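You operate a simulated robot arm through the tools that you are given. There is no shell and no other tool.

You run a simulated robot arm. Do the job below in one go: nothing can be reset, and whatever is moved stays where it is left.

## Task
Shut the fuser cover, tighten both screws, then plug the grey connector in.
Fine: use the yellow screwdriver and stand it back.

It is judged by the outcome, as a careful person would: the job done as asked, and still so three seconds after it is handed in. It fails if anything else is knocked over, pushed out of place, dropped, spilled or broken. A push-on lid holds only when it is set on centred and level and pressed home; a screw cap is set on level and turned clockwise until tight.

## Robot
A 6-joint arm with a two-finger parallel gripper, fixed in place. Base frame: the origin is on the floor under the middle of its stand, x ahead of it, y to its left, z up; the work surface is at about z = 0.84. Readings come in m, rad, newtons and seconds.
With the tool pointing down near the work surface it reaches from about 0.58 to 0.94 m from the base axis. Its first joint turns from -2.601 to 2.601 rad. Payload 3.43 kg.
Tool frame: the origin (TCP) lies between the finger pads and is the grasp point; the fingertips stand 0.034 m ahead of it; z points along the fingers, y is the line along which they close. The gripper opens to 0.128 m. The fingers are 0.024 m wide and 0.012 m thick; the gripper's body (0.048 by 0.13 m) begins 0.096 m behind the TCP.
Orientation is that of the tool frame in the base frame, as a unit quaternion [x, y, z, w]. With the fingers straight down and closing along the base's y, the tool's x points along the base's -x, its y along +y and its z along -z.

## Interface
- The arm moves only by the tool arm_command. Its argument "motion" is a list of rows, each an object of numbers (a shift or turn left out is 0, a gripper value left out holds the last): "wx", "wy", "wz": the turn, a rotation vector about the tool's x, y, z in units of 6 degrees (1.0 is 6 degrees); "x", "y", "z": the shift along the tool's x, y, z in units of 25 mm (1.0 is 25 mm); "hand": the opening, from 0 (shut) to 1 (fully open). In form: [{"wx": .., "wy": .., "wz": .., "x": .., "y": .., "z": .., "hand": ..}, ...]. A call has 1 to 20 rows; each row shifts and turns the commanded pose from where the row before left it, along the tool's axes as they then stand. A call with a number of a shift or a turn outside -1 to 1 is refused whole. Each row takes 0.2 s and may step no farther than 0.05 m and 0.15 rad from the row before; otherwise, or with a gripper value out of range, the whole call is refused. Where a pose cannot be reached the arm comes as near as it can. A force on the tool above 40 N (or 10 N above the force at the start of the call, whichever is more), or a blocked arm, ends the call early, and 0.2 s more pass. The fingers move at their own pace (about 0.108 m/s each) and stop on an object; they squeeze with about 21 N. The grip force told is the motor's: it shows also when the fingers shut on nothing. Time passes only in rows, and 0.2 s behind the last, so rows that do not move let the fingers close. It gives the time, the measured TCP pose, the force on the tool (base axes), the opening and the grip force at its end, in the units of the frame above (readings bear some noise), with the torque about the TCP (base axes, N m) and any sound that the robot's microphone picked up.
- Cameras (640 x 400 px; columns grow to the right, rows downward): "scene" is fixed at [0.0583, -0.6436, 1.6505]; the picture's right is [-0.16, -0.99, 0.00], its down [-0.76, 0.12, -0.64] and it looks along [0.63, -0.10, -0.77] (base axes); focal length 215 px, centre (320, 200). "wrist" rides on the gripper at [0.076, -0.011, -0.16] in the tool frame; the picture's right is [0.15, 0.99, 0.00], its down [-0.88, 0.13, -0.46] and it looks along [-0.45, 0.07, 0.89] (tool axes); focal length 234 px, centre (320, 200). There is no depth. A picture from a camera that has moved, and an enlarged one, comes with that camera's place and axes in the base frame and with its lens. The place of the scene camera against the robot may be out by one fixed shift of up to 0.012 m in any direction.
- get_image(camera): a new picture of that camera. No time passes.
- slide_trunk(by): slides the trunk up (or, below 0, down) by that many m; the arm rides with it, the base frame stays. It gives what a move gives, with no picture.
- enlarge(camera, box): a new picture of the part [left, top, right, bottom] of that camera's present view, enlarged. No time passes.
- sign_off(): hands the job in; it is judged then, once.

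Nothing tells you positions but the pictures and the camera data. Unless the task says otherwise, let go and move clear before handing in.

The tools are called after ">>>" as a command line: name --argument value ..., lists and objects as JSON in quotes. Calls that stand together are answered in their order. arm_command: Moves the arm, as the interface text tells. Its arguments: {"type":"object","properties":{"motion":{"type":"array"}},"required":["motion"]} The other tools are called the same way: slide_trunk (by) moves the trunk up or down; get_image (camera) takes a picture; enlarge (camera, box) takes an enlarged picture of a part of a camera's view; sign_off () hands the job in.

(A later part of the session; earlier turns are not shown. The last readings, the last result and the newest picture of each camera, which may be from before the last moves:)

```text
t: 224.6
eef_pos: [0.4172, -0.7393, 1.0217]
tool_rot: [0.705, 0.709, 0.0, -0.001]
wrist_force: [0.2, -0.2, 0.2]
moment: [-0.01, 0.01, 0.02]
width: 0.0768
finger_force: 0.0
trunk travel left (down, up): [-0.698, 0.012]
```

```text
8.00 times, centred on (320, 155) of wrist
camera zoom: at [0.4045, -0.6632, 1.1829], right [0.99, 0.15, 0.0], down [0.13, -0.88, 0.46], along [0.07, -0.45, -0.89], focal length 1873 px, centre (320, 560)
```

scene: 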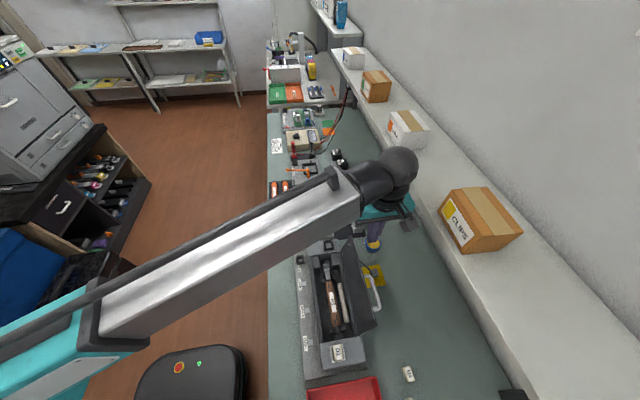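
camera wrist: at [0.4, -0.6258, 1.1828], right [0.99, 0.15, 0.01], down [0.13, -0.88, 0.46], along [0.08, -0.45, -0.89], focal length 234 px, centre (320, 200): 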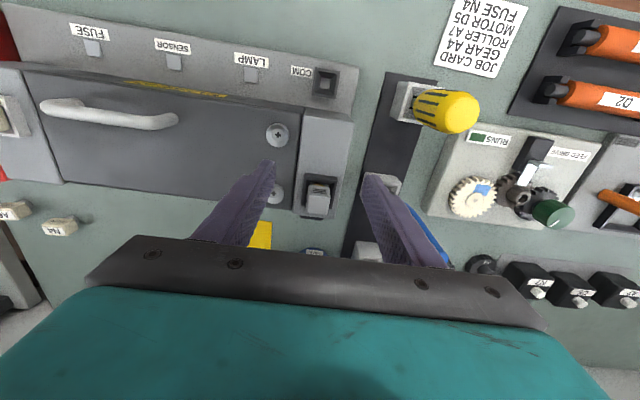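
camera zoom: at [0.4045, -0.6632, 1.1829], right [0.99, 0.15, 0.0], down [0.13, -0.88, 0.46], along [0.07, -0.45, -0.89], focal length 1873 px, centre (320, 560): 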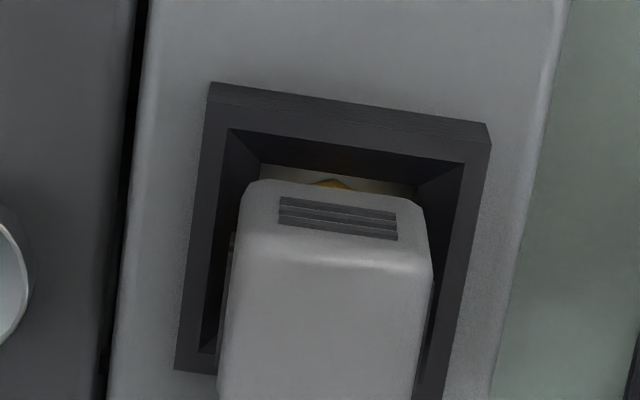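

The tool is vertical and centred over the socket within a millimetre. I'm lowering around the body and closing.

>>> arm_command --motion '[{"x": -0.024, "z": 0.5}, {"z": 0.5}, {"z": 0.42}, {}]'

>>> arm_command --motion '[{"hand": 0}, {"hand": 0}, {"hand": 0}, {}]'

>>> enlarge --camera "wrist" --box '[280, 140, 360, 190]'

>>> enlarge --camera "scene" --box '[315, 228, 345, 252]'

```text
t: 225.6
eef_pos: [0.4174, -0.7397, 0.9883]
tool_rot: [0.706, 0.709, 0.0, 0.0]
wrist_force: [0.7, 0.0, 0.6]
moment: [-0.03, 0.03, 0.03]
width: 0.0768
finger_force: 0.2
trunk travel left (down, up): [-0.698, 0.012]
```

```text
t: 226.6
eef_pos: [0.4173, -0.7392, 0.9876]
tool_rot: [0.705, 0.709, 0.0, 0.0]
wrist_force: [1.4, -0.2, 1.0]
moment: [0.01, -0.09, -0.02]
width: 0.0227
finger_force: 21.1
trunk travel left (down, up): [-0.698, 0.012]
```

```text
8.00 times, centred on (320, 165) of wrist
camera zoom: at [0.4048, -0.664, 1.1477], right [0.99, 0.15, 0.0], down [0.13, -0.88, 0.46], along [0.07, -0.45, -0.89], focal length 1873 px, centre (320, 480)
```

zoom: 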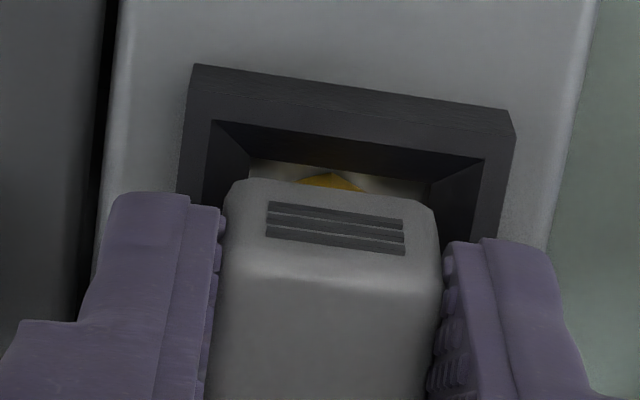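

```text
16.00 times, centred on (330, 240) of scene
camera zoom: at [0.0583, -0.6436, 1.6505], right [-0.16, -0.99, 0.0], down [-0.76, 0.12, -0.64], along [0.63, -0.1, -0.77], focal length 3442 px, centre (160, -440)
```

zoom: 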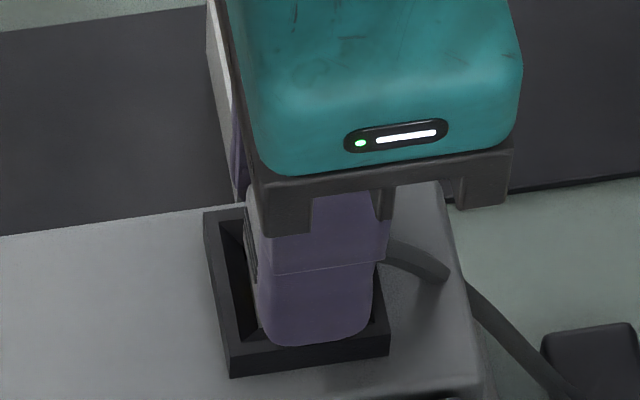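

>>> arm_command --motion '[{"z": 0.06}, {"z": 0.04}, {}]'

>>> arm_command --motion '[{}]'

```text
t: 227.4
eef_pos: [0.4174, -0.7401, 0.988]
tool_rot: [0.705, 0.709, 0.0, 0.002]
wrist_force: [3.5, -3.3, 17.2]
moment: [-0.2, -0.19, 0.03]
width: 0.0229
finger_force: 21.5
trunk travel left (down, up): [-0.698, 0.012]
```

```text
t: 227.8
eef_pos: [0.4165, -0.7397, 0.9865]
tool_rot: [0.706, 0.709, 0.0, 0.001]
wrist_force: [3.6, -3.1, 17.6]
moment: [-0.18, -0.13, -0.02]
width: 0.0228
finger_force: 21.0
trunk travel left (down, up): [-0.698, 0.012]
```

Side loads say to move toward +x and −y a little. I'll shift while keeping light pressure.

>>> arm_command --motion '[{"z": -0.04}, {"x": -0.024, "y": 0.028}, {"z": 0.04}, {}]'

>>> arm_command --motion '[{"x": -0.024, "y": 0.028}, {}]'

```text
t: 228.8
eef_pos: [0.4169, -0.7391, 0.9857]
tool_rot: [0.705, 0.709, 0.0, 0.0]
wrist_force: [2.8, -0.9, 13.9]
moment: [-0.05, -0.11, -0.02]
width: 0.0227
finger_force: 21.3
trunk travel left (down, up): [-0.698, 0.012]
```

```text
t: 229.4
eef_pos: [0.4163, -0.7397, 0.9848]
tool_rot: [0.706, 0.709, 0.0, 0.0]
wrist_force: [-3.1, 4.4, 12.4]
moment: [0.18, 0.13, 0.0]
width: 0.0226
finger_force: 20.6
trunk travel left (down, up): [-0.698, 0.012]
```

Since the force fell and the height dropped about 2 mm during those shifts, the pin is finding its hole. I'll ease back to where side forces vanish and press again.

>>> arm_command --motion '[{"x": 0.014, "y": -0.012}, {}]'

>>> arm_command --motion '[{"z": 0.05}, {}]'

>>> enlarge --camera "wrist" --box '[280, 140, 360, 190]'

```text
t: 230.0
eef_pos: [0.4169, -0.7408, 0.9871]
tool_rot: [0.705, 0.709, 0.0, 0.0]
wrist_force: [-4.2, 3.3, 10.2]
moment: [0.13, 0.19, 0.0]
width: 0.0229
finger_force: 21.3
trunk travel left (down, up): [-0.698, 0.012]
```

```text
t: 230.6
eef_pos: [0.4169, -0.7402, 0.986]
tool_rot: [0.706, 0.709, 0.0, 0.001]
wrist_force: [-2.2, 1.9, 16.9]
moment: [0.01, 0.1, -0.02]
width: 0.0225
finger_force: 21.5
trunk travel left (down, up): [-0.698, 0.012]
```

```text
8.00 times, centred on (320, 165) of wrist
camera zoom: at [0.4046, -0.6634, 1.1458], right [0.99, 0.15, 0.0], down [0.13, -0.88, 0.46], along [0.07, -0.45, -0.89], focal length 1873 px, centre (320, 480)
```

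zoom: 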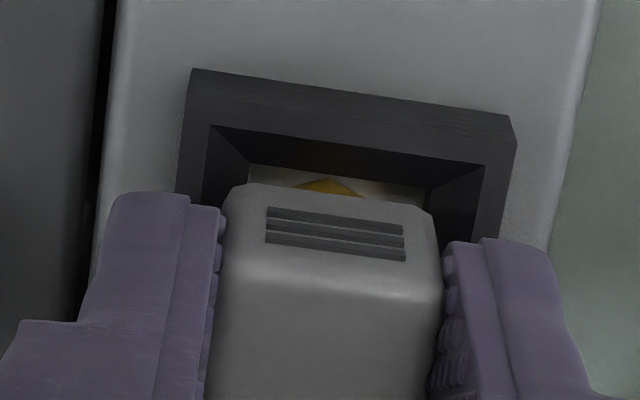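

>>> enlarge --camera "wrist" --box '[302, 154, 342, 179]'

>>> enlarge --camera "scene" --box '[318, 236, 342, 251]'

```text
16.00 times, centred on (322, 166) of wrist
camera zoom: at [0.4046, -0.6634, 1.1458], right [0.99, 0.15, 0.0], down [0.13, -0.88, 0.46], along [0.07, -0.45, -0.89], focal length 3747 px, centre (288, 736)
```

zoom: 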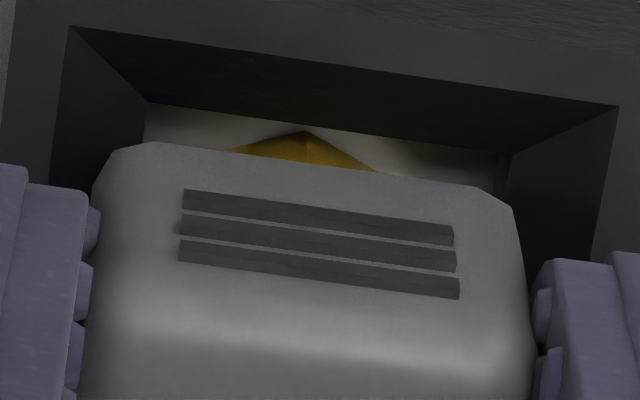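

```text
16.00 times, centred on (330, 244) of scene
camera zoom: at [0.0583, -0.6436, 1.6505], right [-0.16, -0.99, 0.0], down [-0.76, 0.12, -0.64], along [0.63, -0.1, -0.77], focal length 3442 px, centre (160, -496)
```

zoom: 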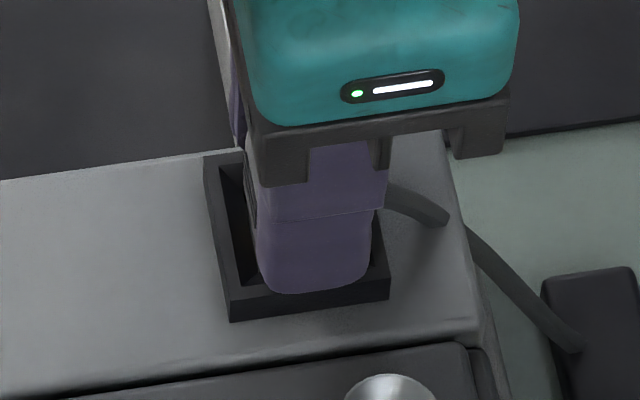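

The geometry says the pin's end is at the socket floor: floor ≈ 0.932, pin end ≈ 0.930. To learn whether it's seated and retained or just jammed, I'll relax and give a gentle upward tug.

>>> arm_command --motion '[{"z": -0.06}, {"z": -0.06}, {}]'

>>> arm_command --motion '[{"z": -0.05}, {}]'

>>> enlarge --camera "wrist" --box '[280, 140, 360, 190]'

```text
t: 231.4
eef_pos: [0.4165, -0.7398, 0.9863]
tool_rot: [0.705, 0.709, 0.001, -0.001]
wrist_force: [-1.9, 2.5, 1.6]
moment: [0.14, 0.12, 0.01]
width: 0.0226
finger_force: 20.5
trunk travel left (down, up): [-0.698, 0.012]
```

```text
t: 232.0
eef_pos: [0.4172, -0.7415, 0.9879]
tool_rot: [0.706, 0.709, 0.001, 0.0]
wrist_force: [-2.7, 6.1, -6.9]
moment: [0.26, 0.16, -0.04]
width: 0.0228
finger_force: 21.5
trunk travel left (down, up): [-0.698, 0.012]
```

```text
8.00 times, centred on (320, 165) of wrist
camera zoom: at [0.4053, -0.6647, 1.147], right [0.99, 0.15, 0.0], down [0.13, -0.88, 0.45], along [0.07, -0.45, -0.89], focal length 1873 px, centre (320, 480)
```

zoom: 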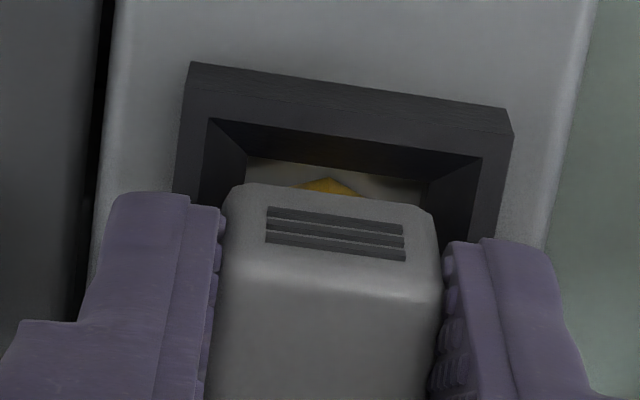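

It resists both the tug (7 N) and sideways moves, so the plug is held in the socket. I'll bring the hand back to the neutral position, press once more while holding it square, then let go and check how it stands.

>>> arm_command --motion '[{"x": 0.036, "y": -0.016, "z": 0.06}, {"z": 0.03}, {}]'

>>> arm_command --motion '[{"z": 0.04}, {}]'

```text
t: 232.8
eef_pos: [0.4178, -0.7394, 0.9862]
tool_rot: [0.705, 0.709, 0.0, 0.001]
wrist_force: [0.3, 0.5, 4.8]
moment: [0.01, 0.0, -0.01]
width: 0.0225
finger_force: 20.9
trunk travel left (down, up): [-0.698, 0.012]
```

```text
t: 233.4
eef_pos: [0.4183, -0.7406, 0.9874]
tool_rot: [0.705, 0.709, 0.0, 0.0]
wrist_force: [0.7, -1.5, 9.9]
moment: [-0.15, -0.04, 0.04]
width: 0.0226
finger_force: 20.6
trunk travel left (down, up): [-0.698, 0.012]
```

Side loads are nearly zero here. I press a bit more.

>>> arm_command --motion '[{"z": 0.04}, {}, {}]'

>>> enlarge --camera "wrist" --box '[280, 140, 360, 190]'

```text
t: 234.2
eef_pos: [0.4179, -0.7396, 0.9855]
tool_rot: [0.705, 0.709, 0.001, 0.001]
wrist_force: [2.3, -3.7, 16.2]
moment: [-0.25, -0.07, 0.02]
width: 0.023
finger_force: 20.9
trunk travel left (down, up): [-0.698, 0.012]
```

```text
8.00 times, centred on (320, 165) of wrist
camera zoom: at [0.4048, -0.6635, 1.1453], right [0.99, 0.15, 0.0], down [0.13, -0.88, 0.46], along [0.07, -0.45, -0.89], focal length 1873 px, centre (320, 480)
```

zoom: 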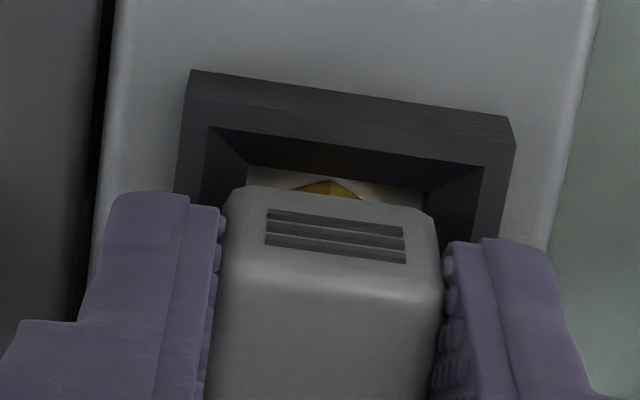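

Pressing harder only meets the socket floor, and the small slanted load is the arm's usual flex, the same as on the screws. So it's home. I relax to zero load, let go and check that it stands straight.

>>> arm_command --motion '[{"z": -0.06}, {"z": -0.04}, {}]'

>>> arm_command --motion '[{"hand": 0.3}, {"hand": 0.3}, {"hand": 0.3}, {}]'

>>> enlarge --camera "wrist" --box '[280, 140, 360, 190]'

```text
t: 235.0
eef_pos: [0.4178, -0.7395, 0.9861]
tool_rot: [0.705, 0.709, 0.001, -0.001]
wrist_force: [1.6, -2.8, 3.2]
moment: [-0.14, -0.06, -0.01]
width: 0.0225
finger_force: 21.1
trunk travel left (down, up): [-0.698, 0.012]
```

```text
t: 236.0
eef_pos: [0.4177, -0.7394, 0.9869]
tool_rot: [0.705, 0.709, 0.001, -0.001]
wrist_force: [-0.6, 0.5, 0.8]
moment: [0.01, 0.01, -0.03]
width: 0.0385
finger_force: 0.1
trunk travel left (down, up): [-0.698, 0.012]
```

```text
8.00 times, centred on (320, 165) of wrist
camera zoom: at [0.4051, -0.6639, 1.1463], right [0.99, 0.15, 0.0], down [0.13, -0.88, 0.45], along [0.07, -0.45, -0.89], focal length 1873 px, centre (320, 480)
```

zoom: 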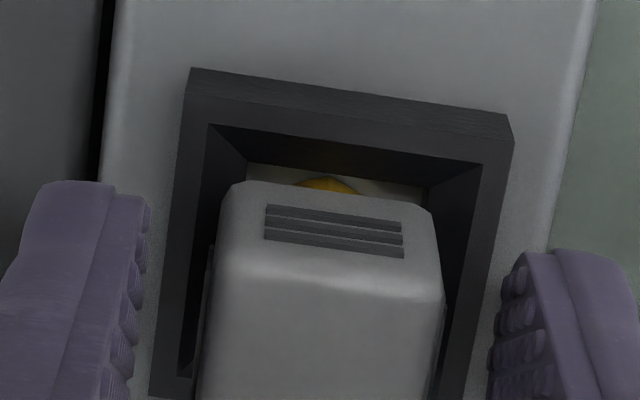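

>>> arm_command --motion '[{"z": -0.5}, {"z": -1}, {"z": -1}, {"z": -0.5, "x": 0.5}, {"x": 0.8}, {}]'

>>> get_image --camera "wrist"

>>> enlarge --camera "wrist" --box '[270, 140, 370, 202]'

>>> enlarge --camera "scene" --box '[315, 228, 345, 252]'

```text
t: 237.4
eef_pos: [0.4177, -0.7089, 1.0612]
tool_rot: [0.705, 0.709, 0.001, 0.0]
wrist_force: [-0.2, 0.5, 0.7]
moment: [0.0, -0.01, 0.0]
width: 0.0384
finger_force: 0.1
trunk travel left (down, up): [-0.698, 0.012]
```

```text
taken
camera wrist: at [0.4053, -0.6318, 1.2209], right [0.99, 0.15, 0.0], down [0.13, -0.88, 0.45], along [0.07, -0.45, -0.89], focal length 234 px, centre (320, 200)
```

wrist: 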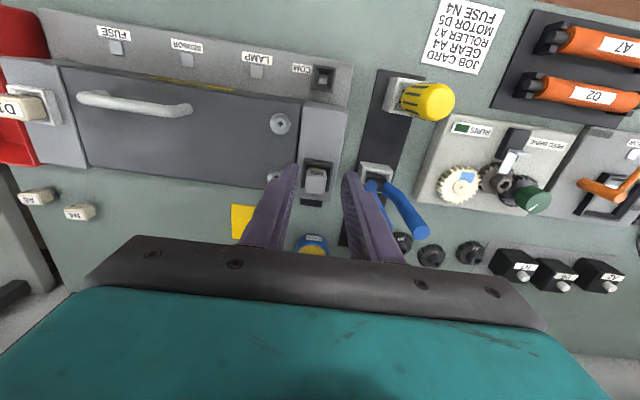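

```text
6.40 times, centred on (320, 171) of wrist
camera zoom: at [0.4053, -0.6318, 1.2209], right [0.99, 0.15, 0.0], down [0.13, -0.88, 0.45], along [0.07, -0.45, -0.89], focal length 1499 px, centre (320, 386)
```

zoom: 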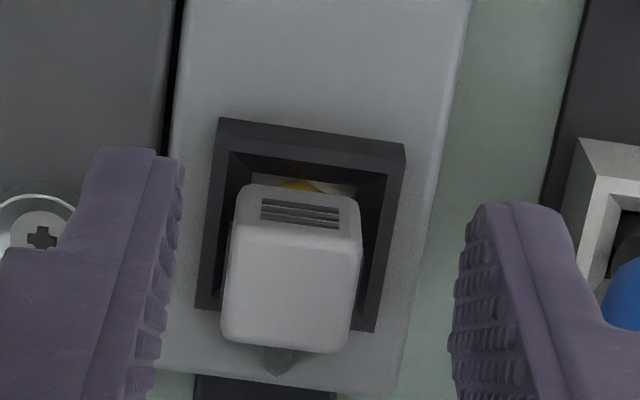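

```text
16.00 times, centred on (330, 240) of scene
camera zoom: at [0.0583, -0.6436, 1.6505], right [-0.16, -0.99, 0.0], down [-0.76, 0.12, -0.64], along [0.63, -0.1, -0.77], focal length 3442 px, centre (160, -440)
```

zoom: 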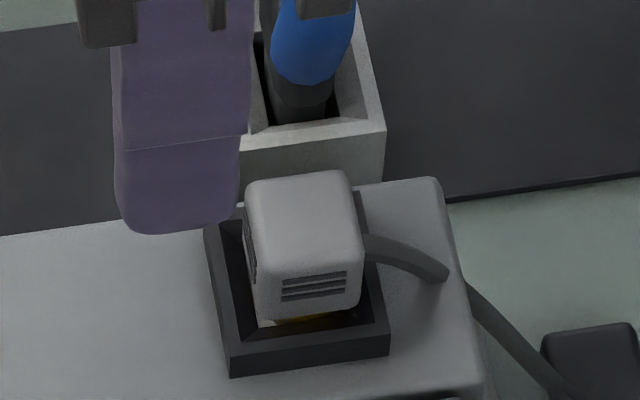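

It stands upright and centred: top at (0.417, −0.740), pin at the same place, lean under about 1°. Now a final straight press on its top with closed fingers, to be sure it's fully home.

>>> arm_command --motion '[{"hand": 0}, {"hand": 0}, {"x": -0.62}, {"x": -0.63}, {"z": 0.8}, {"z": 0.8}, {"z": 0.3}, {}]'

>>> enlarge --camera "wrist" --box '[260, 130, 380, 205]'

```text
t: 239.2
eef_pos: [0.418, -0.7395, 1.015]
tool_rot: [0.706, 0.709, 0.0, -0.001]
wrist_force: [-0.3, -0.6, -0.1]
moment: [0.0, 0.01, 0.0]
width: 0.0001
finger_force: 20.8
trunk travel left (down, up): [-0.698, 0.012]
```

```text
5.33 times, centred on (320, 168) of wrist
camera zoom: at [0.4053, -0.663, 1.1737], right [0.99, 0.15, 0.0], down [0.13, -0.88, 0.46], along [0.07, -0.45, -0.89], focal length 1249 px, centre (320, 373)
```

zoom: 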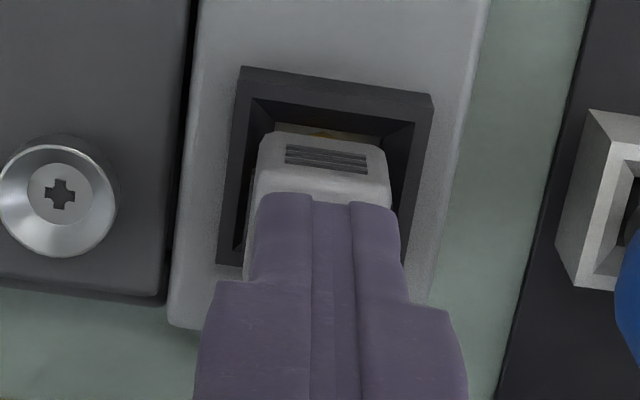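

>>> arm_command --motion '[{"z": 0.15}, {"z": 0.1}, {}]'

>>> arm_command --motion '[{"z": 0.06}, {"z": 0.04}, {}]'

```text
t: 240.0
eef_pos: [0.4161, -0.7389, 1.0078]
tool_rot: [0.705, 0.709, 0.0, 0.0]
wrist_force: [0.7, 1.4, 0.3]
moment: [0.01, 0.01, 0.02]
width: 0.0
finger_force: 20.8
trunk travel left (down, up): [-0.698, 0.012]
```

```text
t: 240.8
eef_pos: [0.4185, -0.7394, 1.0054]
tool_rot: [0.705, 0.709, 0.0, 0.0]
wrist_force: [-0.6, -0.1, -0.3]
moment: [-0.04, 0.01, 0.0]
width: 0.0001
finger_force: 21.3
trunk travel left (down, up): [-0.698, 0.012]
```

>>> arm_command --motion '[{"z": 0.06}, {"z": 0.04}, {}]'

>>> arm_command --motion '[{"z": 0.06}, {}]'

```text
t: 241.6
eef_pos: [0.4176, -0.7383, 1.0044]
tool_rot: [0.705, 0.709, 0.0, 0.002]
wrist_force: [0.0, 0.7, 12.3]
moment: [-0.02, 0.01, -0.04]
width: 0.0
finger_force: 21.1
trunk travel left (down, up): [-0.698, 0.012]
```

```text
t: 242.2
eef_pos: [0.418, -0.7385, 1.0047]
tool_rot: [0.705, 0.709, 0.0, 0.001]
wrist_force: [2.5, -1.4, 24.6]
moment: [-0.13, -0.08, 0.03]
width: 0.0
finger_force: 21.2
trunk travel left (down, up): [-0.698, 0.012]
```

>>> arm_command --motion '[{"z": 0.05}, {}, {}]'

>>> enlarge --camera "scene" --box '[315, 228, 345, 252]'

```text
t: 243.0
eef_pos: [0.4171, -0.7373, 1.0041]
tool_rot: [0.705, 0.709, -0.001, 0.003]
wrist_force: [3.5, -3.9, 37.9]
moment: [-0.31, -0.14, 0.0]
width: 0.0
finger_force: 21.1
trunk travel left (down, up): [-0.698, 0.012]
```

```text
16.00 times, centred on (330, 240) of scene
camera zoom: at [0.0583, -0.6436, 1.6505], right [-0.16, -0.99, 0.0], down [-0.76, 0.12, -0.64], along [0.63, -0.1, -0.77], focal length 3442 px, centre (160, -440)
```

zoom: 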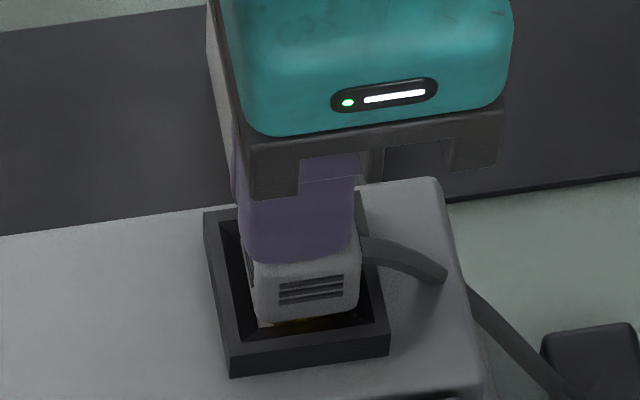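

Pressed with 38 N. Now I back off and check that it stays.

>>> arm_command --motion '[{"z": -0.15}, {"z": -0.6}, {"z": -1}, {"z": -1}, {"x": 1}, {"x": 1}, {"x": 1}, {}]'

>>> enlarge --camera "scene" --box '[315, 228, 345, 252]'

>>> get_image --camera "wrist"

```text
t: 244.8
eef_pos: [0.4172, -0.6643, 1.0686]
tool_rot: [0.705, 0.709, 0.0, -0.001]
wrist_force: [0.0, -1.0, -0.3]
moment: [0.02, -0.02, 0.0]
width: 0.0003
finger_force: 21.4
trunk travel left (down, up): [-0.698, 0.012]
```

```text
16.00 times, centred on (330, 240) of scene
camera zoom: at [0.0583, -0.6436, 1.6505], right [-0.16, -0.99, 0.0], down [-0.76, 0.12, -0.64], along [0.63, -0.1, -0.77], focal length 3442 px, centre (160, -440)
```

zoom: 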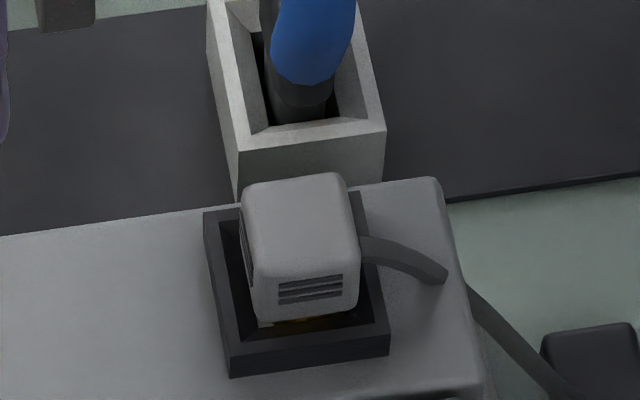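

```text
taken
camera wrist: at [0.4045, -0.5879, 1.2289], right [0.99, 0.15, 0.0], down [0.13, -0.88, 0.45], along [0.07, -0.45, -0.89], focal length 234 px, centre (320, 200)
```

wrist: 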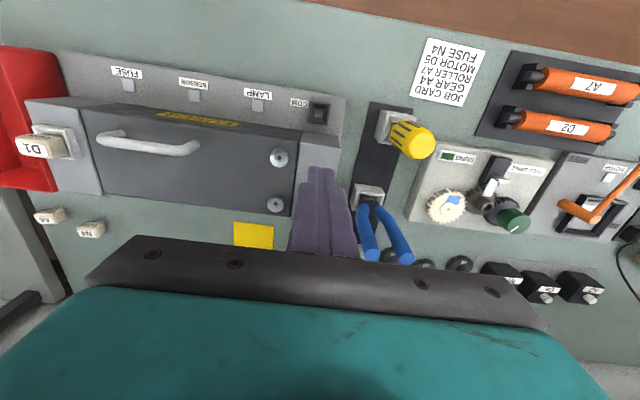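

The connector stays down at the deepest level it reached. I'll rise, open the fingers, and take a last careful look at everything.

>>> arm_command --motion '[{"z": -1, "hand": 0.7}, {"z": -1, "hand": 0.7}, {"z": -1, "hand": 0.7}, {"x": 0.5}, {}]'

>>> get_image --camera "wrist"

>>> enlarge --camera "wrist" --box '[280, 150, 360, 200]'

>>> enlarge --camera "scene" --box '[260, 190, 420, 290]'

>>> get_image --camera "scene"

```text
t: 246.0
eef_pos: [0.4162, -0.6511, 1.1437]
tool_rot: [0.705, 0.709, 0.001, 0.0]
wrist_force: [0.1, 0.4, -0.2]
moment: [-0.02, 0.02, 0.02]
width: 0.0898
finger_force: 0.1
trunk travel left (down, up): [-0.698, 0.012]
```

```text
taken
camera wrist: at [0.4045, -0.5754, 1.3037], right [0.99, 0.15, 0.0], down [0.13, -0.88, 0.45], along [0.07, -0.45, -0.89], focal length 234 px, centre (320, 200)
```

wrist: 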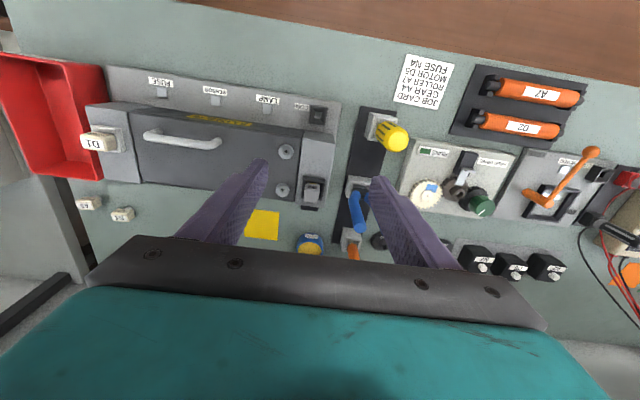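

```text
8.00 times, centred on (320, 175) of wrist
camera zoom: at [0.4045, -0.5754, 1.3037], right [0.99, 0.15, 0.0], down [0.13, -0.88, 0.45], along [0.07, -0.45, -0.89], focal length 1873 px, centre (320, 400)
```

zoom: 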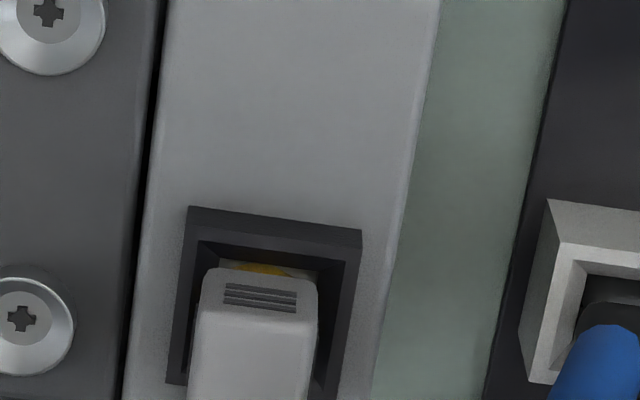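

```text
4.00 times, centred on (340, 240) of scene
camera zoom: at [0.0583, -0.6436, 1.6505], right [-0.16, -0.99, 0.0], down [-0.76, 0.12, -0.64], along [0.63, -0.1, -0.77], focal length 860 px, centre (240, 40)
```

zoom: 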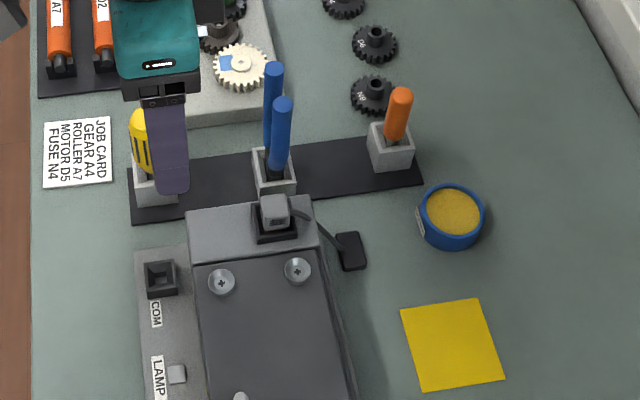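

```text
taken
```

scene: 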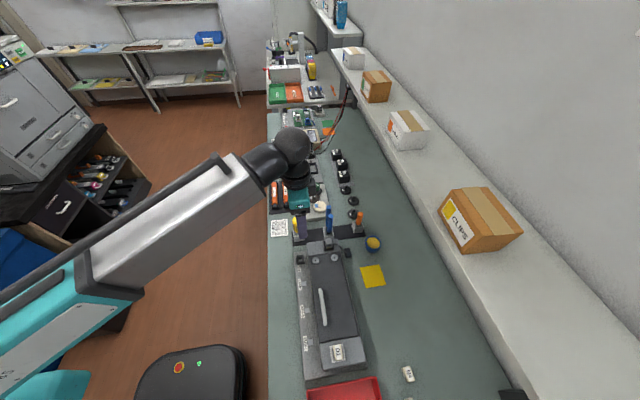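

Everything else looks right: cover shut, screws down, screwdriver standing. Before handing in, I'll do one careful check that the connector is really held, with a gentle, centred tug.

>>> arm_command --motion '[{"x": -0.9, "y": 0.05, "hand": 0.42}, {"x": -0.9}, {"x": -0.9}, {"x": -0.84}, {"z": 1}, {"z": 1}, {"z": 1}, {"z": 1}, {"z": 1}, {"z": 0.8}, {"z": 0.46}, {}]'

>>> enlarge --camera "wrist" --box '[280, 140, 360, 190]'

```text
t: 248.6
eef_pos: [0.4176, -0.7395, 0.9883]
tool_rot: [0.705, 0.709, -0.001, 0.0]
wrist_force: [0.2, 0.8, 0.1]
moment: [-0.02, -0.02, -0.02]
width: 0.0541
finger_force: 0.0
trunk travel left (down, up): [-0.698, 0.012]
```

```text
8.00 times, centred on (320, 165) of wrist
camera zoom: at [0.4058, -0.6636, 1.1474], right [0.99, 0.15, 0.0], down [0.13, -0.88, 0.46], along [0.07, -0.45, -0.89], focal length 1873 px, centre (320, 480)
```

zoom: 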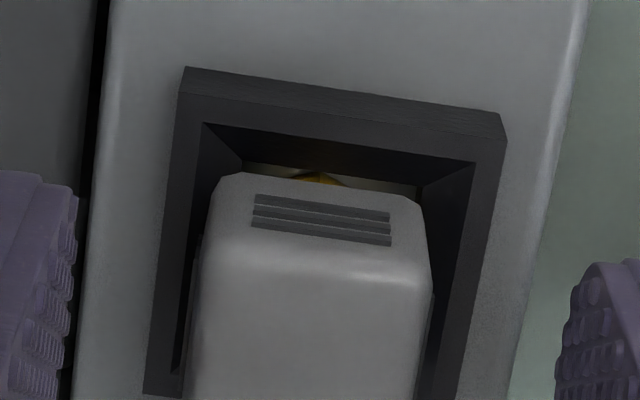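

>>> arm_command --motion '[{"hand": 0}, {"hand": 0}, {"hand": 0}, {}]'

>>> arm_command --motion '[{"z": -0.04}, {}]'

>>> arm_command --motion '[{"z": -0.04}, {}]'

>>> enlarge --camera "wrist" --box '[280, 140, 360, 190]'

```text
t: 249.6
eef_pos: [0.418, -0.7405, 0.9883]
tool_rot: [0.705, 0.709, 0.0, -0.001]
wrist_force: [-2.2, -0.7, -0.3]
moment: [0.02, 0.21, -0.01]
width: 0.0229
finger_force: 20.9
trunk travel left (down, up): [-0.698, 0.012]
```

```text
t: 250.2
eef_pos: [0.417, -0.7391, 0.988]
tool_rot: [0.706, 0.708, 0.001, 0.001]
wrist_force: [-4.7, 1.2, -4.7]
moment: [0.02, 0.21, 0.0]
width: 0.0227
finger_force: 21.6
trunk travel left (down, up): [-0.698, 0.012]
```

```text
t: 250.8
eef_pos: [0.4188, -0.7391, 0.9899]
tool_rot: [0.706, 0.709, 0.001, 0.0]
wrist_force: [-2.6, 0.3, -5.8]
moment: [0.05, 0.17, 0.02]
width: 0.0229
finger_force: 21.0
trunk travel left (down, up): [-0.698, 0.012]
```

```text
8.00 times, centred on (320, 165) of wrist
camera zoom: at [0.4059, -0.6638, 1.1494], right [0.99, 0.15, 0.0], down [0.13, -0.88, 0.45], along [0.07, -0.45, -0.89], focal length 1873 px, centre (320, 480)
```

zoom: 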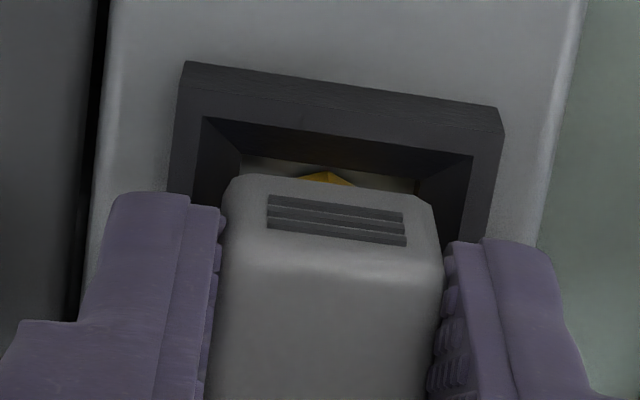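

It's a snug fit: the plug resists a 5 N pull and is located sideways. I'll set it down again firmly while held square, at the neutral position.

>>> arm_command --motion '[{"y": -0.02, "z": 0.06}, {"z": 0.06}, {}]'

>>> arm_command --motion '[{"z": 0.03, "x": -0.008, "y": 0.006}, {"z": 0.03, "x": -0.008, "y": 0.006}, {}]'

>>> enlarge --camera "wrist" --box '[280, 140, 360, 190]'

```text
t: 251.6
eef_pos: [0.4173, -0.7399, 0.9886]
tool_rot: [0.706, 0.708, 0.0, 0.0]
wrist_force: [0.9, -1.4, 7.7]
moment: [-0.03, -0.04, -0.01]
width: 0.0229
finger_force: 21.0
trunk travel left (down, up): [-0.698, 0.012]
```

```text
t: 252.4
eef_pos: [0.4178, -0.7386, 0.9872]
tool_rot: [0.705, 0.709, 0.001, 0.001]
wrist_force: [2.2, -1.2, 17.1]
moment: [-0.01, -0.03, 0.0]
width: 0.0229
finger_force: 21.0
trunk travel left (down, up): [-0.698, 0.012]
```

```text
8.00 times, centred on (320, 165) of wrist
camera zoom: at [0.4054, -0.6633, 1.1463], right [0.99, 0.15, 0.0], down [0.13, -0.88, 0.46], along [0.07, -0.45, -0.89], focal length 1873 px, centre (320, 480)
```

zoom: 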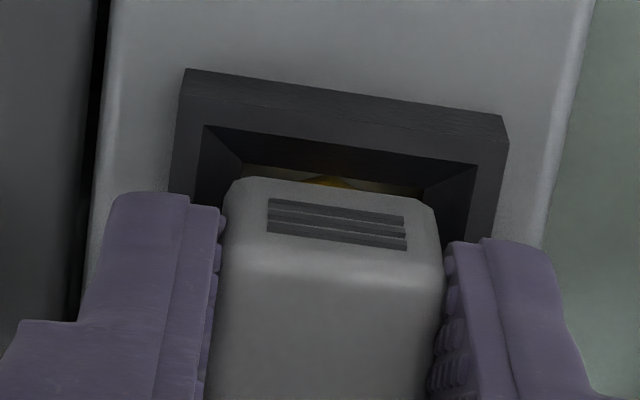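

It went back down and bottoms out at the same height. I relax to zero load and let go.

>>> arm_command --motion '[{"z": -0.05, "x": 0.008, "y": -0.006}, {"z": -0.04, "x": 0.008, "y": -0.006}, {}]'

>>> arm_command --motion '[{"hand": 0.35}, {"hand": 0.35}, {"hand": 0.35}, {}]'

>>> enlarge --camera "wrist" --box '[280, 140, 360, 190]'

```text
t: 253.2
eef_pos: [0.4178, -0.7402, 0.9871]
tool_rot: [0.705, 0.709, 0.001, 0.0]
wrist_force: [1.9, -1.4, 5.8]
moment: [-0.07, -0.09, 0.04]
width: 0.0226
finger_force: 20.8
trunk travel left (down, up): [-0.698, 0.012]
```

```text
t: 254.2
eef_pos: [0.4188, -0.7397, 0.9864]
tool_rot: [0.705, 0.709, 0.0, -0.002]
wrist_force: [0.4, 0.3, -0.1]
moment: [0.01, 0.01, -0.05]
width: 0.045
finger_force: 0.0
trunk travel left (down, up): [-0.698, 0.012]
```

```text
8.00 times, centred on (320, 165) of wrist
camera zoom: at [0.4055, -0.6639, 1.1468], right [0.99, 0.15, 0.0], down [0.13, -0.88, 0.45], along [0.07, -0.45, -0.89], focal length 1873 px, centre (320, 480)
```

zoom: 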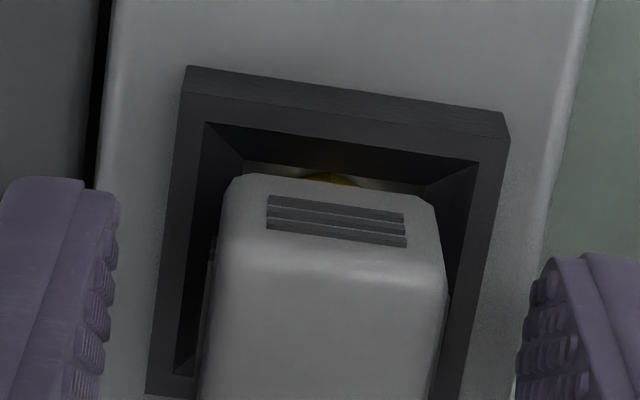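

Upright. One last compensated press on top, adding a tiny counter-shift so it doesn't get pushed askew, to make sure it is fully home.

>>> arm_command --motion '[{"z": -0.5}, {"z": -0.6}, {"hand": 0}, {"hand": 0}, {"hand": 0}, {}]'

>>> arm_command --motion '[{"y": -0.02, "z": 0.16}, {"z": 0.12}, {"z": 0.06}, {}]'

```text
t: 255.6
eef_pos: [0.4188, -0.7402, 1.0155]
tool_rot: [0.705, 0.71, 0.0, 0.0]
wrist_force: [0.2, 0.0, -0.4]
moment: [0.01, -0.01, -0.02]
width: 0.0
finger_force: 20.8
trunk travel left (down, up): [-0.698, 0.012]
```

```text
t: 256.6
eef_pos: [0.4179, -0.7395, 1.0062]
tool_rot: [0.705, 0.709, 0.0, 0.001]
wrist_force: [-0.9, -0.5, 0.0]
moment: [0.02, -0.03, 0.0]
width: 0.0001
finger_force: 20.6
trunk travel left (down, up): [-0.698, 0.012]
```

>>> arm_command --motion '[{"z": 0.05}, {"z": 0.04}, {}]'

>>> arm_command --motion '[{"z": 0.05, "x": -0.008, "y": 0.007}, {}]'

>>> arm_command --motion '[{"z": 0.05, "x": -0.01, "y": 0.009}, {}]'

```text
t: 257.4
eef_pos: [0.4184, -0.7408, 1.0046]
tool_rot: [0.706, 0.709, 0.0, -0.001]
wrist_force: [1.2, -2.1, 5.8]
moment: [-0.06, -0.03, -0.02]
width: 0.0
finger_force: 20.9
trunk travel left (down, up): [-0.698, 0.012]
```

```text
t: 258.0
eef_pos: [0.4171, -0.7396, 1.0045]
tool_rot: [0.706, 0.709, 0.0, 0.001]
wrist_force: [-0.1, -2.2, 13.7]
moment: [-0.14, 0.01, 0.02]
width: 0.0
finger_force: 20.3
trunk travel left (down, up): [-0.698, 0.012]
```

```text
t: 258.6
eef_pos: [0.4179, -0.7382, 1.0039]
tool_rot: [0.705, 0.709, 0.0, 0.001]
wrist_force: [1.3, -3.2, 25.1]
moment: [-0.2, -0.02, 0.0]
width: 0.0
finger_force: 21.2
trunk travel left (down, up): [-0.698, 0.012]
```

>>> arm_command --motion '[{"z": 0.045, "x": -0.02, "y": 0.008}, {}, {}]'

>>> arm_command --motion '[{"z": -0.06, "x": 0.012, "y": -0.008}, {"z": -0.08, "x": 0.012, "y": -0.008}, {}]'

>>> enlarge --camera "scene" --box '[315, 228, 345, 252]'

```text
t: 259.4
eef_pos: [0.4157, -0.7379, 1.0047]
tool_rot: [0.705, 0.709, 0.0, 0.001]
wrist_force: [2.0, -3.9, 36.3]
moment: [-0.27, -0.03, -0.02]
width: 0.0001
finger_force: 20.9
trunk travel left (down, up): [-0.698, 0.012]
```

```text
t: 260.2
eef_pos: [0.4159, -0.7391, 1.0049]
tool_rot: [0.706, 0.708, -0.001, -0.001]
wrist_force: [2.5, -4.3, 22.1]
moment: [-0.27, -0.09, 0.0]
width: 0.0001
finger_force: 21.3
trunk travel left (down, up): [-0.698, 0.012]
```

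```text
16.00 times, centred on (330, 240) of scene
camera zoom: at [0.0583, -0.6436, 1.6505], right [-0.16, -0.99, 0.0], down [-0.76, 0.12, -0.64], along [0.63, -0.1, -0.77], focal length 3442 px, centre (160, -440)
```

zoom: 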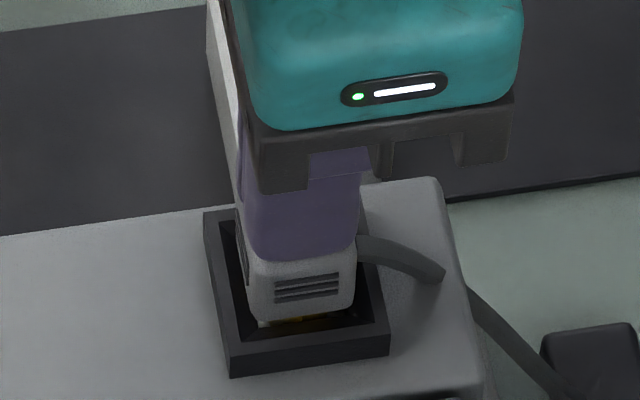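

>>> arm_command --motion '[{"z": -0.12}, {"z": -0.5}, {"z": -0.8}, {"hand": 0.45}, {"hand": 0.45}, {"hand": 0.45}, {}]'

>>> enlarge --camera "scene" --box '[315, 228, 345, 252]'

>>> enlarge --camera "wrist" --box '[270, 130, 370, 192]'

```text
t: 261.8
eef_pos: [0.4174, -0.7403, 1.0393]
tool_rot: [0.705, 0.709, 0.001, 0.0]
wrist_force: [-0.1, -0.4, -0.9]
moment: [0.01, 0.02, 0.0]
width: 0.0578
finger_force: 0.1
trunk travel left (down, up): [-0.698, 0.012]
```

```text
16.00 times, centred on (330, 240) of scene
camera zoom: at [0.0583, -0.6436, 1.6505], right [-0.16, -0.99, 0.0], down [-0.76, 0.12, -0.64], along [0.63, -0.1, -0.77], focal length 3442 px, centre (160, -440)
```

zoom: 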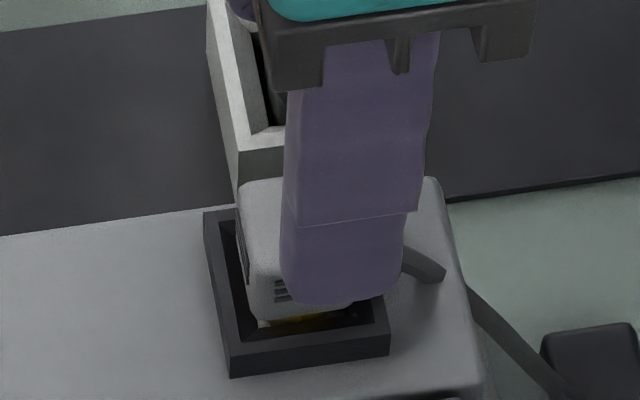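

```text
6.40 times, centred on (320, 161) of wrist
camera zoom: at [0.4051, -0.6644, 1.1989], right [0.99, 0.15, 0.0], down [0.13, -0.88, 0.45], along [0.07, -0.45, -0.89], focal length 1499 px, centre (320, 450)
```

zoom: 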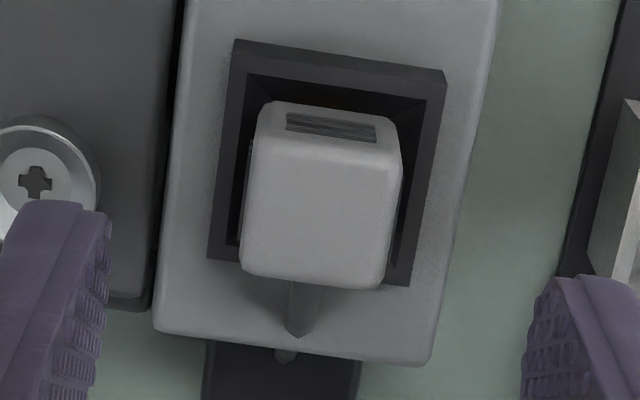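

The press nudged the top about 1 mm toward +y, a lean of roughly 2°. I'll grip it once more just to set it straight, without pressing from above again.

>>> arm_command --motion '[{"z": 0.8}, {"z": 0.8}, {"z": 0.46}, {"hand": 0}, {"hand": 0}, {"hand": 0}, {}]'

>>> arm_command --motion '[{"z": 0.05, "x": -0.04}, {"z": 0.03}, {}]'

>>> enlarge --camera "wrist" --box '[280, 140, 360, 190]'

```text
t: 263.4
eef_pos: [0.4169, -0.7403, 0.987]
tool_rot: [0.705, 0.709, 0.001, -0.001]
wrist_force: [0.3, -0.6, -1.7]
moment: [-0.01, 0.0, -0.02]
width: 0.0227
finger_force: 20.8
trunk travel left (down, up): [-0.698, 0.012]
```

```text
t: 264.2
eef_pos: [0.418, -0.7416, 0.9857]
tool_rot: [0.705, 0.71, 0.001, 0.001]
wrist_force: [1.7, 1.1, 9.6]
moment: [0.09, -0.08, 0.03]
width: 0.0226
finger_force: 20.4
trunk travel left (down, up): [-0.698, 0.012]
```

```text
8.00 times, centred on (320, 165) of wrist
camera zoom: at [0.405, -0.6644, 1.1467], right [0.99, 0.15, 0.0], down [0.13, -0.88, 0.46], along [0.07, -0.45, -0.89], focal length 1873 px, centre (320, 480)
```

zoom: 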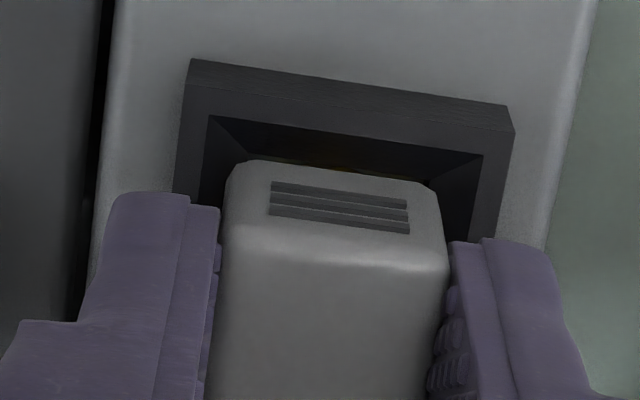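

It's upright within a degree in the grip. I relax and release gently, then clear away.

>>> arm_command --motion '[{"z": -0.04}, {"z": -0.02}, {}, {"hand": 0.45}, {"hand": 0.45}, {"hand": 0.45}, {}]'

>>> arm_command --motion '[{"z": -0.5}, {"z": -1}, {"z": -1}, {"x": 0.8}, {"x": 0.8}, {"z": -1}, {}]'

>>> enlarge --camera "scene" --box '[315, 228, 345, 252]'

>>> enlarge --camera "wrist" --box '[270, 130, 370, 192]'

```text
t: 265.8
eef_pos: [0.4173, -0.7415, 0.9869]
tool_rot: [0.705, 0.709, 0.002, -0.001]
wrist_force: [0.5, -0.3, 0.4]
moment: [0.0, -0.04, -0.04]
width: 0.0574
finger_force: 0.2
trunk travel left (down, up): [-0.698, 0.012]
```

```text
t: 267.4
eef_pos: [0.419, -0.7003, 1.0743]
tool_rot: [0.705, 0.71, 0.0, 0.0]
wrist_force: [-0.8, 0.2, 1.0]
moment: [-0.02, 0.01, -0.03]
width: 0.0577
finger_force: 0.2
trunk travel left (down, up): [-0.698, 0.012]
```

```text
16.00 times, centred on (330, 240) of scene
camera zoom: at [0.0583, -0.6436, 1.6505], right [-0.16, -0.99, 0.0], down [-0.76, 0.12, -0.64], along [0.63, -0.1, -0.77], focal length 3442 px, centre (160, -440)
```

zoom: 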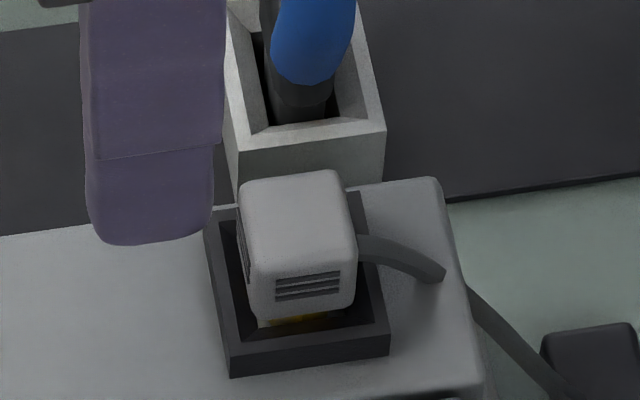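

```text
6.40 times, centred on (320, 161) of wrist
camera zoom: at [0.4058, -0.6248, 1.2347], right [0.99, 0.15, 0.0], down [0.13, -0.88, 0.45], along [0.07, -0.45, -0.89], focal length 1499 px, centre (320, 450)
```

zoom: 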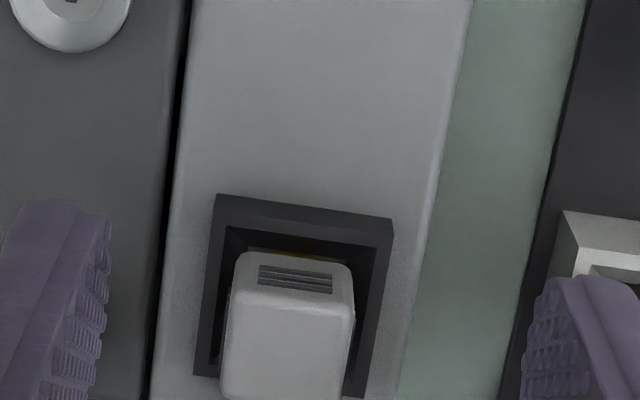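

It stands, but about 1 mm toward +y with a 2–3° lean after that last press. As I did successfully before, I'll grip it, lift it 2 mm free, recentre it, set it straight down firmly and let go.

>>> arm_command --motion '[{"x": -0.8, "y": 0.012}, {"x": -0.75}, {"z": 1}, {"z": 1}, {"z": 1}, {"z": 0.46}, {}]'

>>> arm_command --motion '[{"hand": 0}, {"hand": 0}, {"hand": 0}, {}]'

>>> arm_command --motion '[{"z": -0.06}, {"z": -0.06}, {}]'

>>> enlarge --camera "wrist" --box '[280, 140, 360, 190]'

```text
t: 269.0
eef_pos: [0.4178, -0.7402, 0.9877]
tool_rot: [0.705, 0.709, 0.0, 0.0]
wrist_force: [-0.8, -0.1, -0.6]
moment: [0.0, 0.01, -0.01]
width: 0.0575
finger_force: 0.1
trunk travel left (down, up): [-0.698, 0.012]
```

```text
t: 270.0
eef_pos: [0.4177, -0.7404, 0.989]
tool_rot: [0.705, 0.709, 0.001, -0.001]
wrist_force: [-0.9, 0.0, 0.0]
moment: [0.04, 0.1, 0.01]
width: 0.0227
finger_force: 20.9
trunk travel left (down, up): [-0.698, 0.012]
```

```text
t: 270.8
eef_pos: [0.4191, -0.7406, 0.9915]
tool_rot: [0.706, 0.709, 0.001, 0.0]
wrist_force: [-1.3, 1.1, -4.8]
moment: [0.07, 0.1, -0.01]
width: 0.0231
finger_force: 21.3
trunk travel left (down, up): [-0.698, 0.012]
```

```text
8.00 times, centred on (320, 165) of wrist
camera zoom: at [0.4058, -0.6643, 1.1508], right [0.99, 0.15, 0.0], down [0.13, -0.88, 0.45], along [0.07, -0.45, -0.89], focal length 1873 px, centre (320, 480)
```

zoom: 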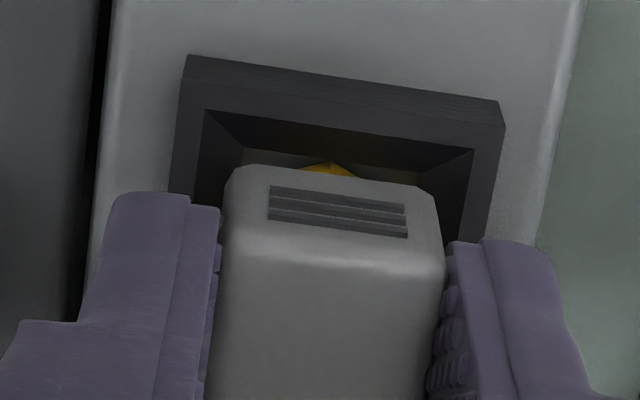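

There is a constant 4–5 N holding force, like socket friction. Now I recentre by 1 mm toward −y and press back down to the stop.

>>> arm_command --motion '[{"x": -0.04}, {"z": 0.06}, {"z": 0.06}, {"z": 0.03}, {}]'

>>> arm_command --motion '[{"z": 0.04, "x": -0.006, "y": 0.006}, {"z": 0.03, "x": -0.006, "y": 0.006}, {}]'

>>> enlarge --camera "wrist" --box '[280, 140, 360, 190]'

```text
t: 272.0
eef_pos: [0.4183, -0.7419, 0.9889]
tool_rot: [0.706, 0.709, 0.0, 0.001]
wrist_force: [0.7, 1.7, 5.6]
moment: [0.05, -0.03, -0.01]
width: 0.0227
finger_force: 21.2
trunk travel left (down, up): [-0.698, 0.012]
```

```text
t: 272.8
eef_pos: [0.418, -0.7393, 0.9872]
tool_rot: [0.705, 0.709, 0.001, 0.002]
wrist_force: [2.0, -0.7, 17.8]
moment: [0.01, -0.06, 0.02]
width: 0.0229
finger_force: 21.4
trunk travel left (down, up): [-0.698, 0.012]
```

```text
8.00 times, centred on (320, 165) of wrist
camera zoom: at [0.4054, -0.6643, 1.147], right [0.99, 0.15, 0.0], down [0.13, -0.88, 0.46], along [0.07, -0.45, -0.89], focal length 1873 px, centre (320, 480)
```

zoom: 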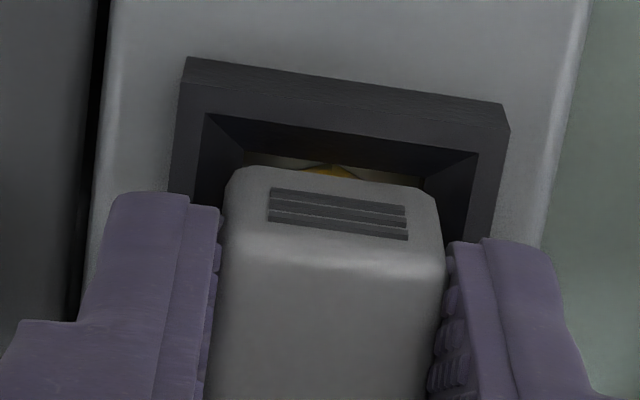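

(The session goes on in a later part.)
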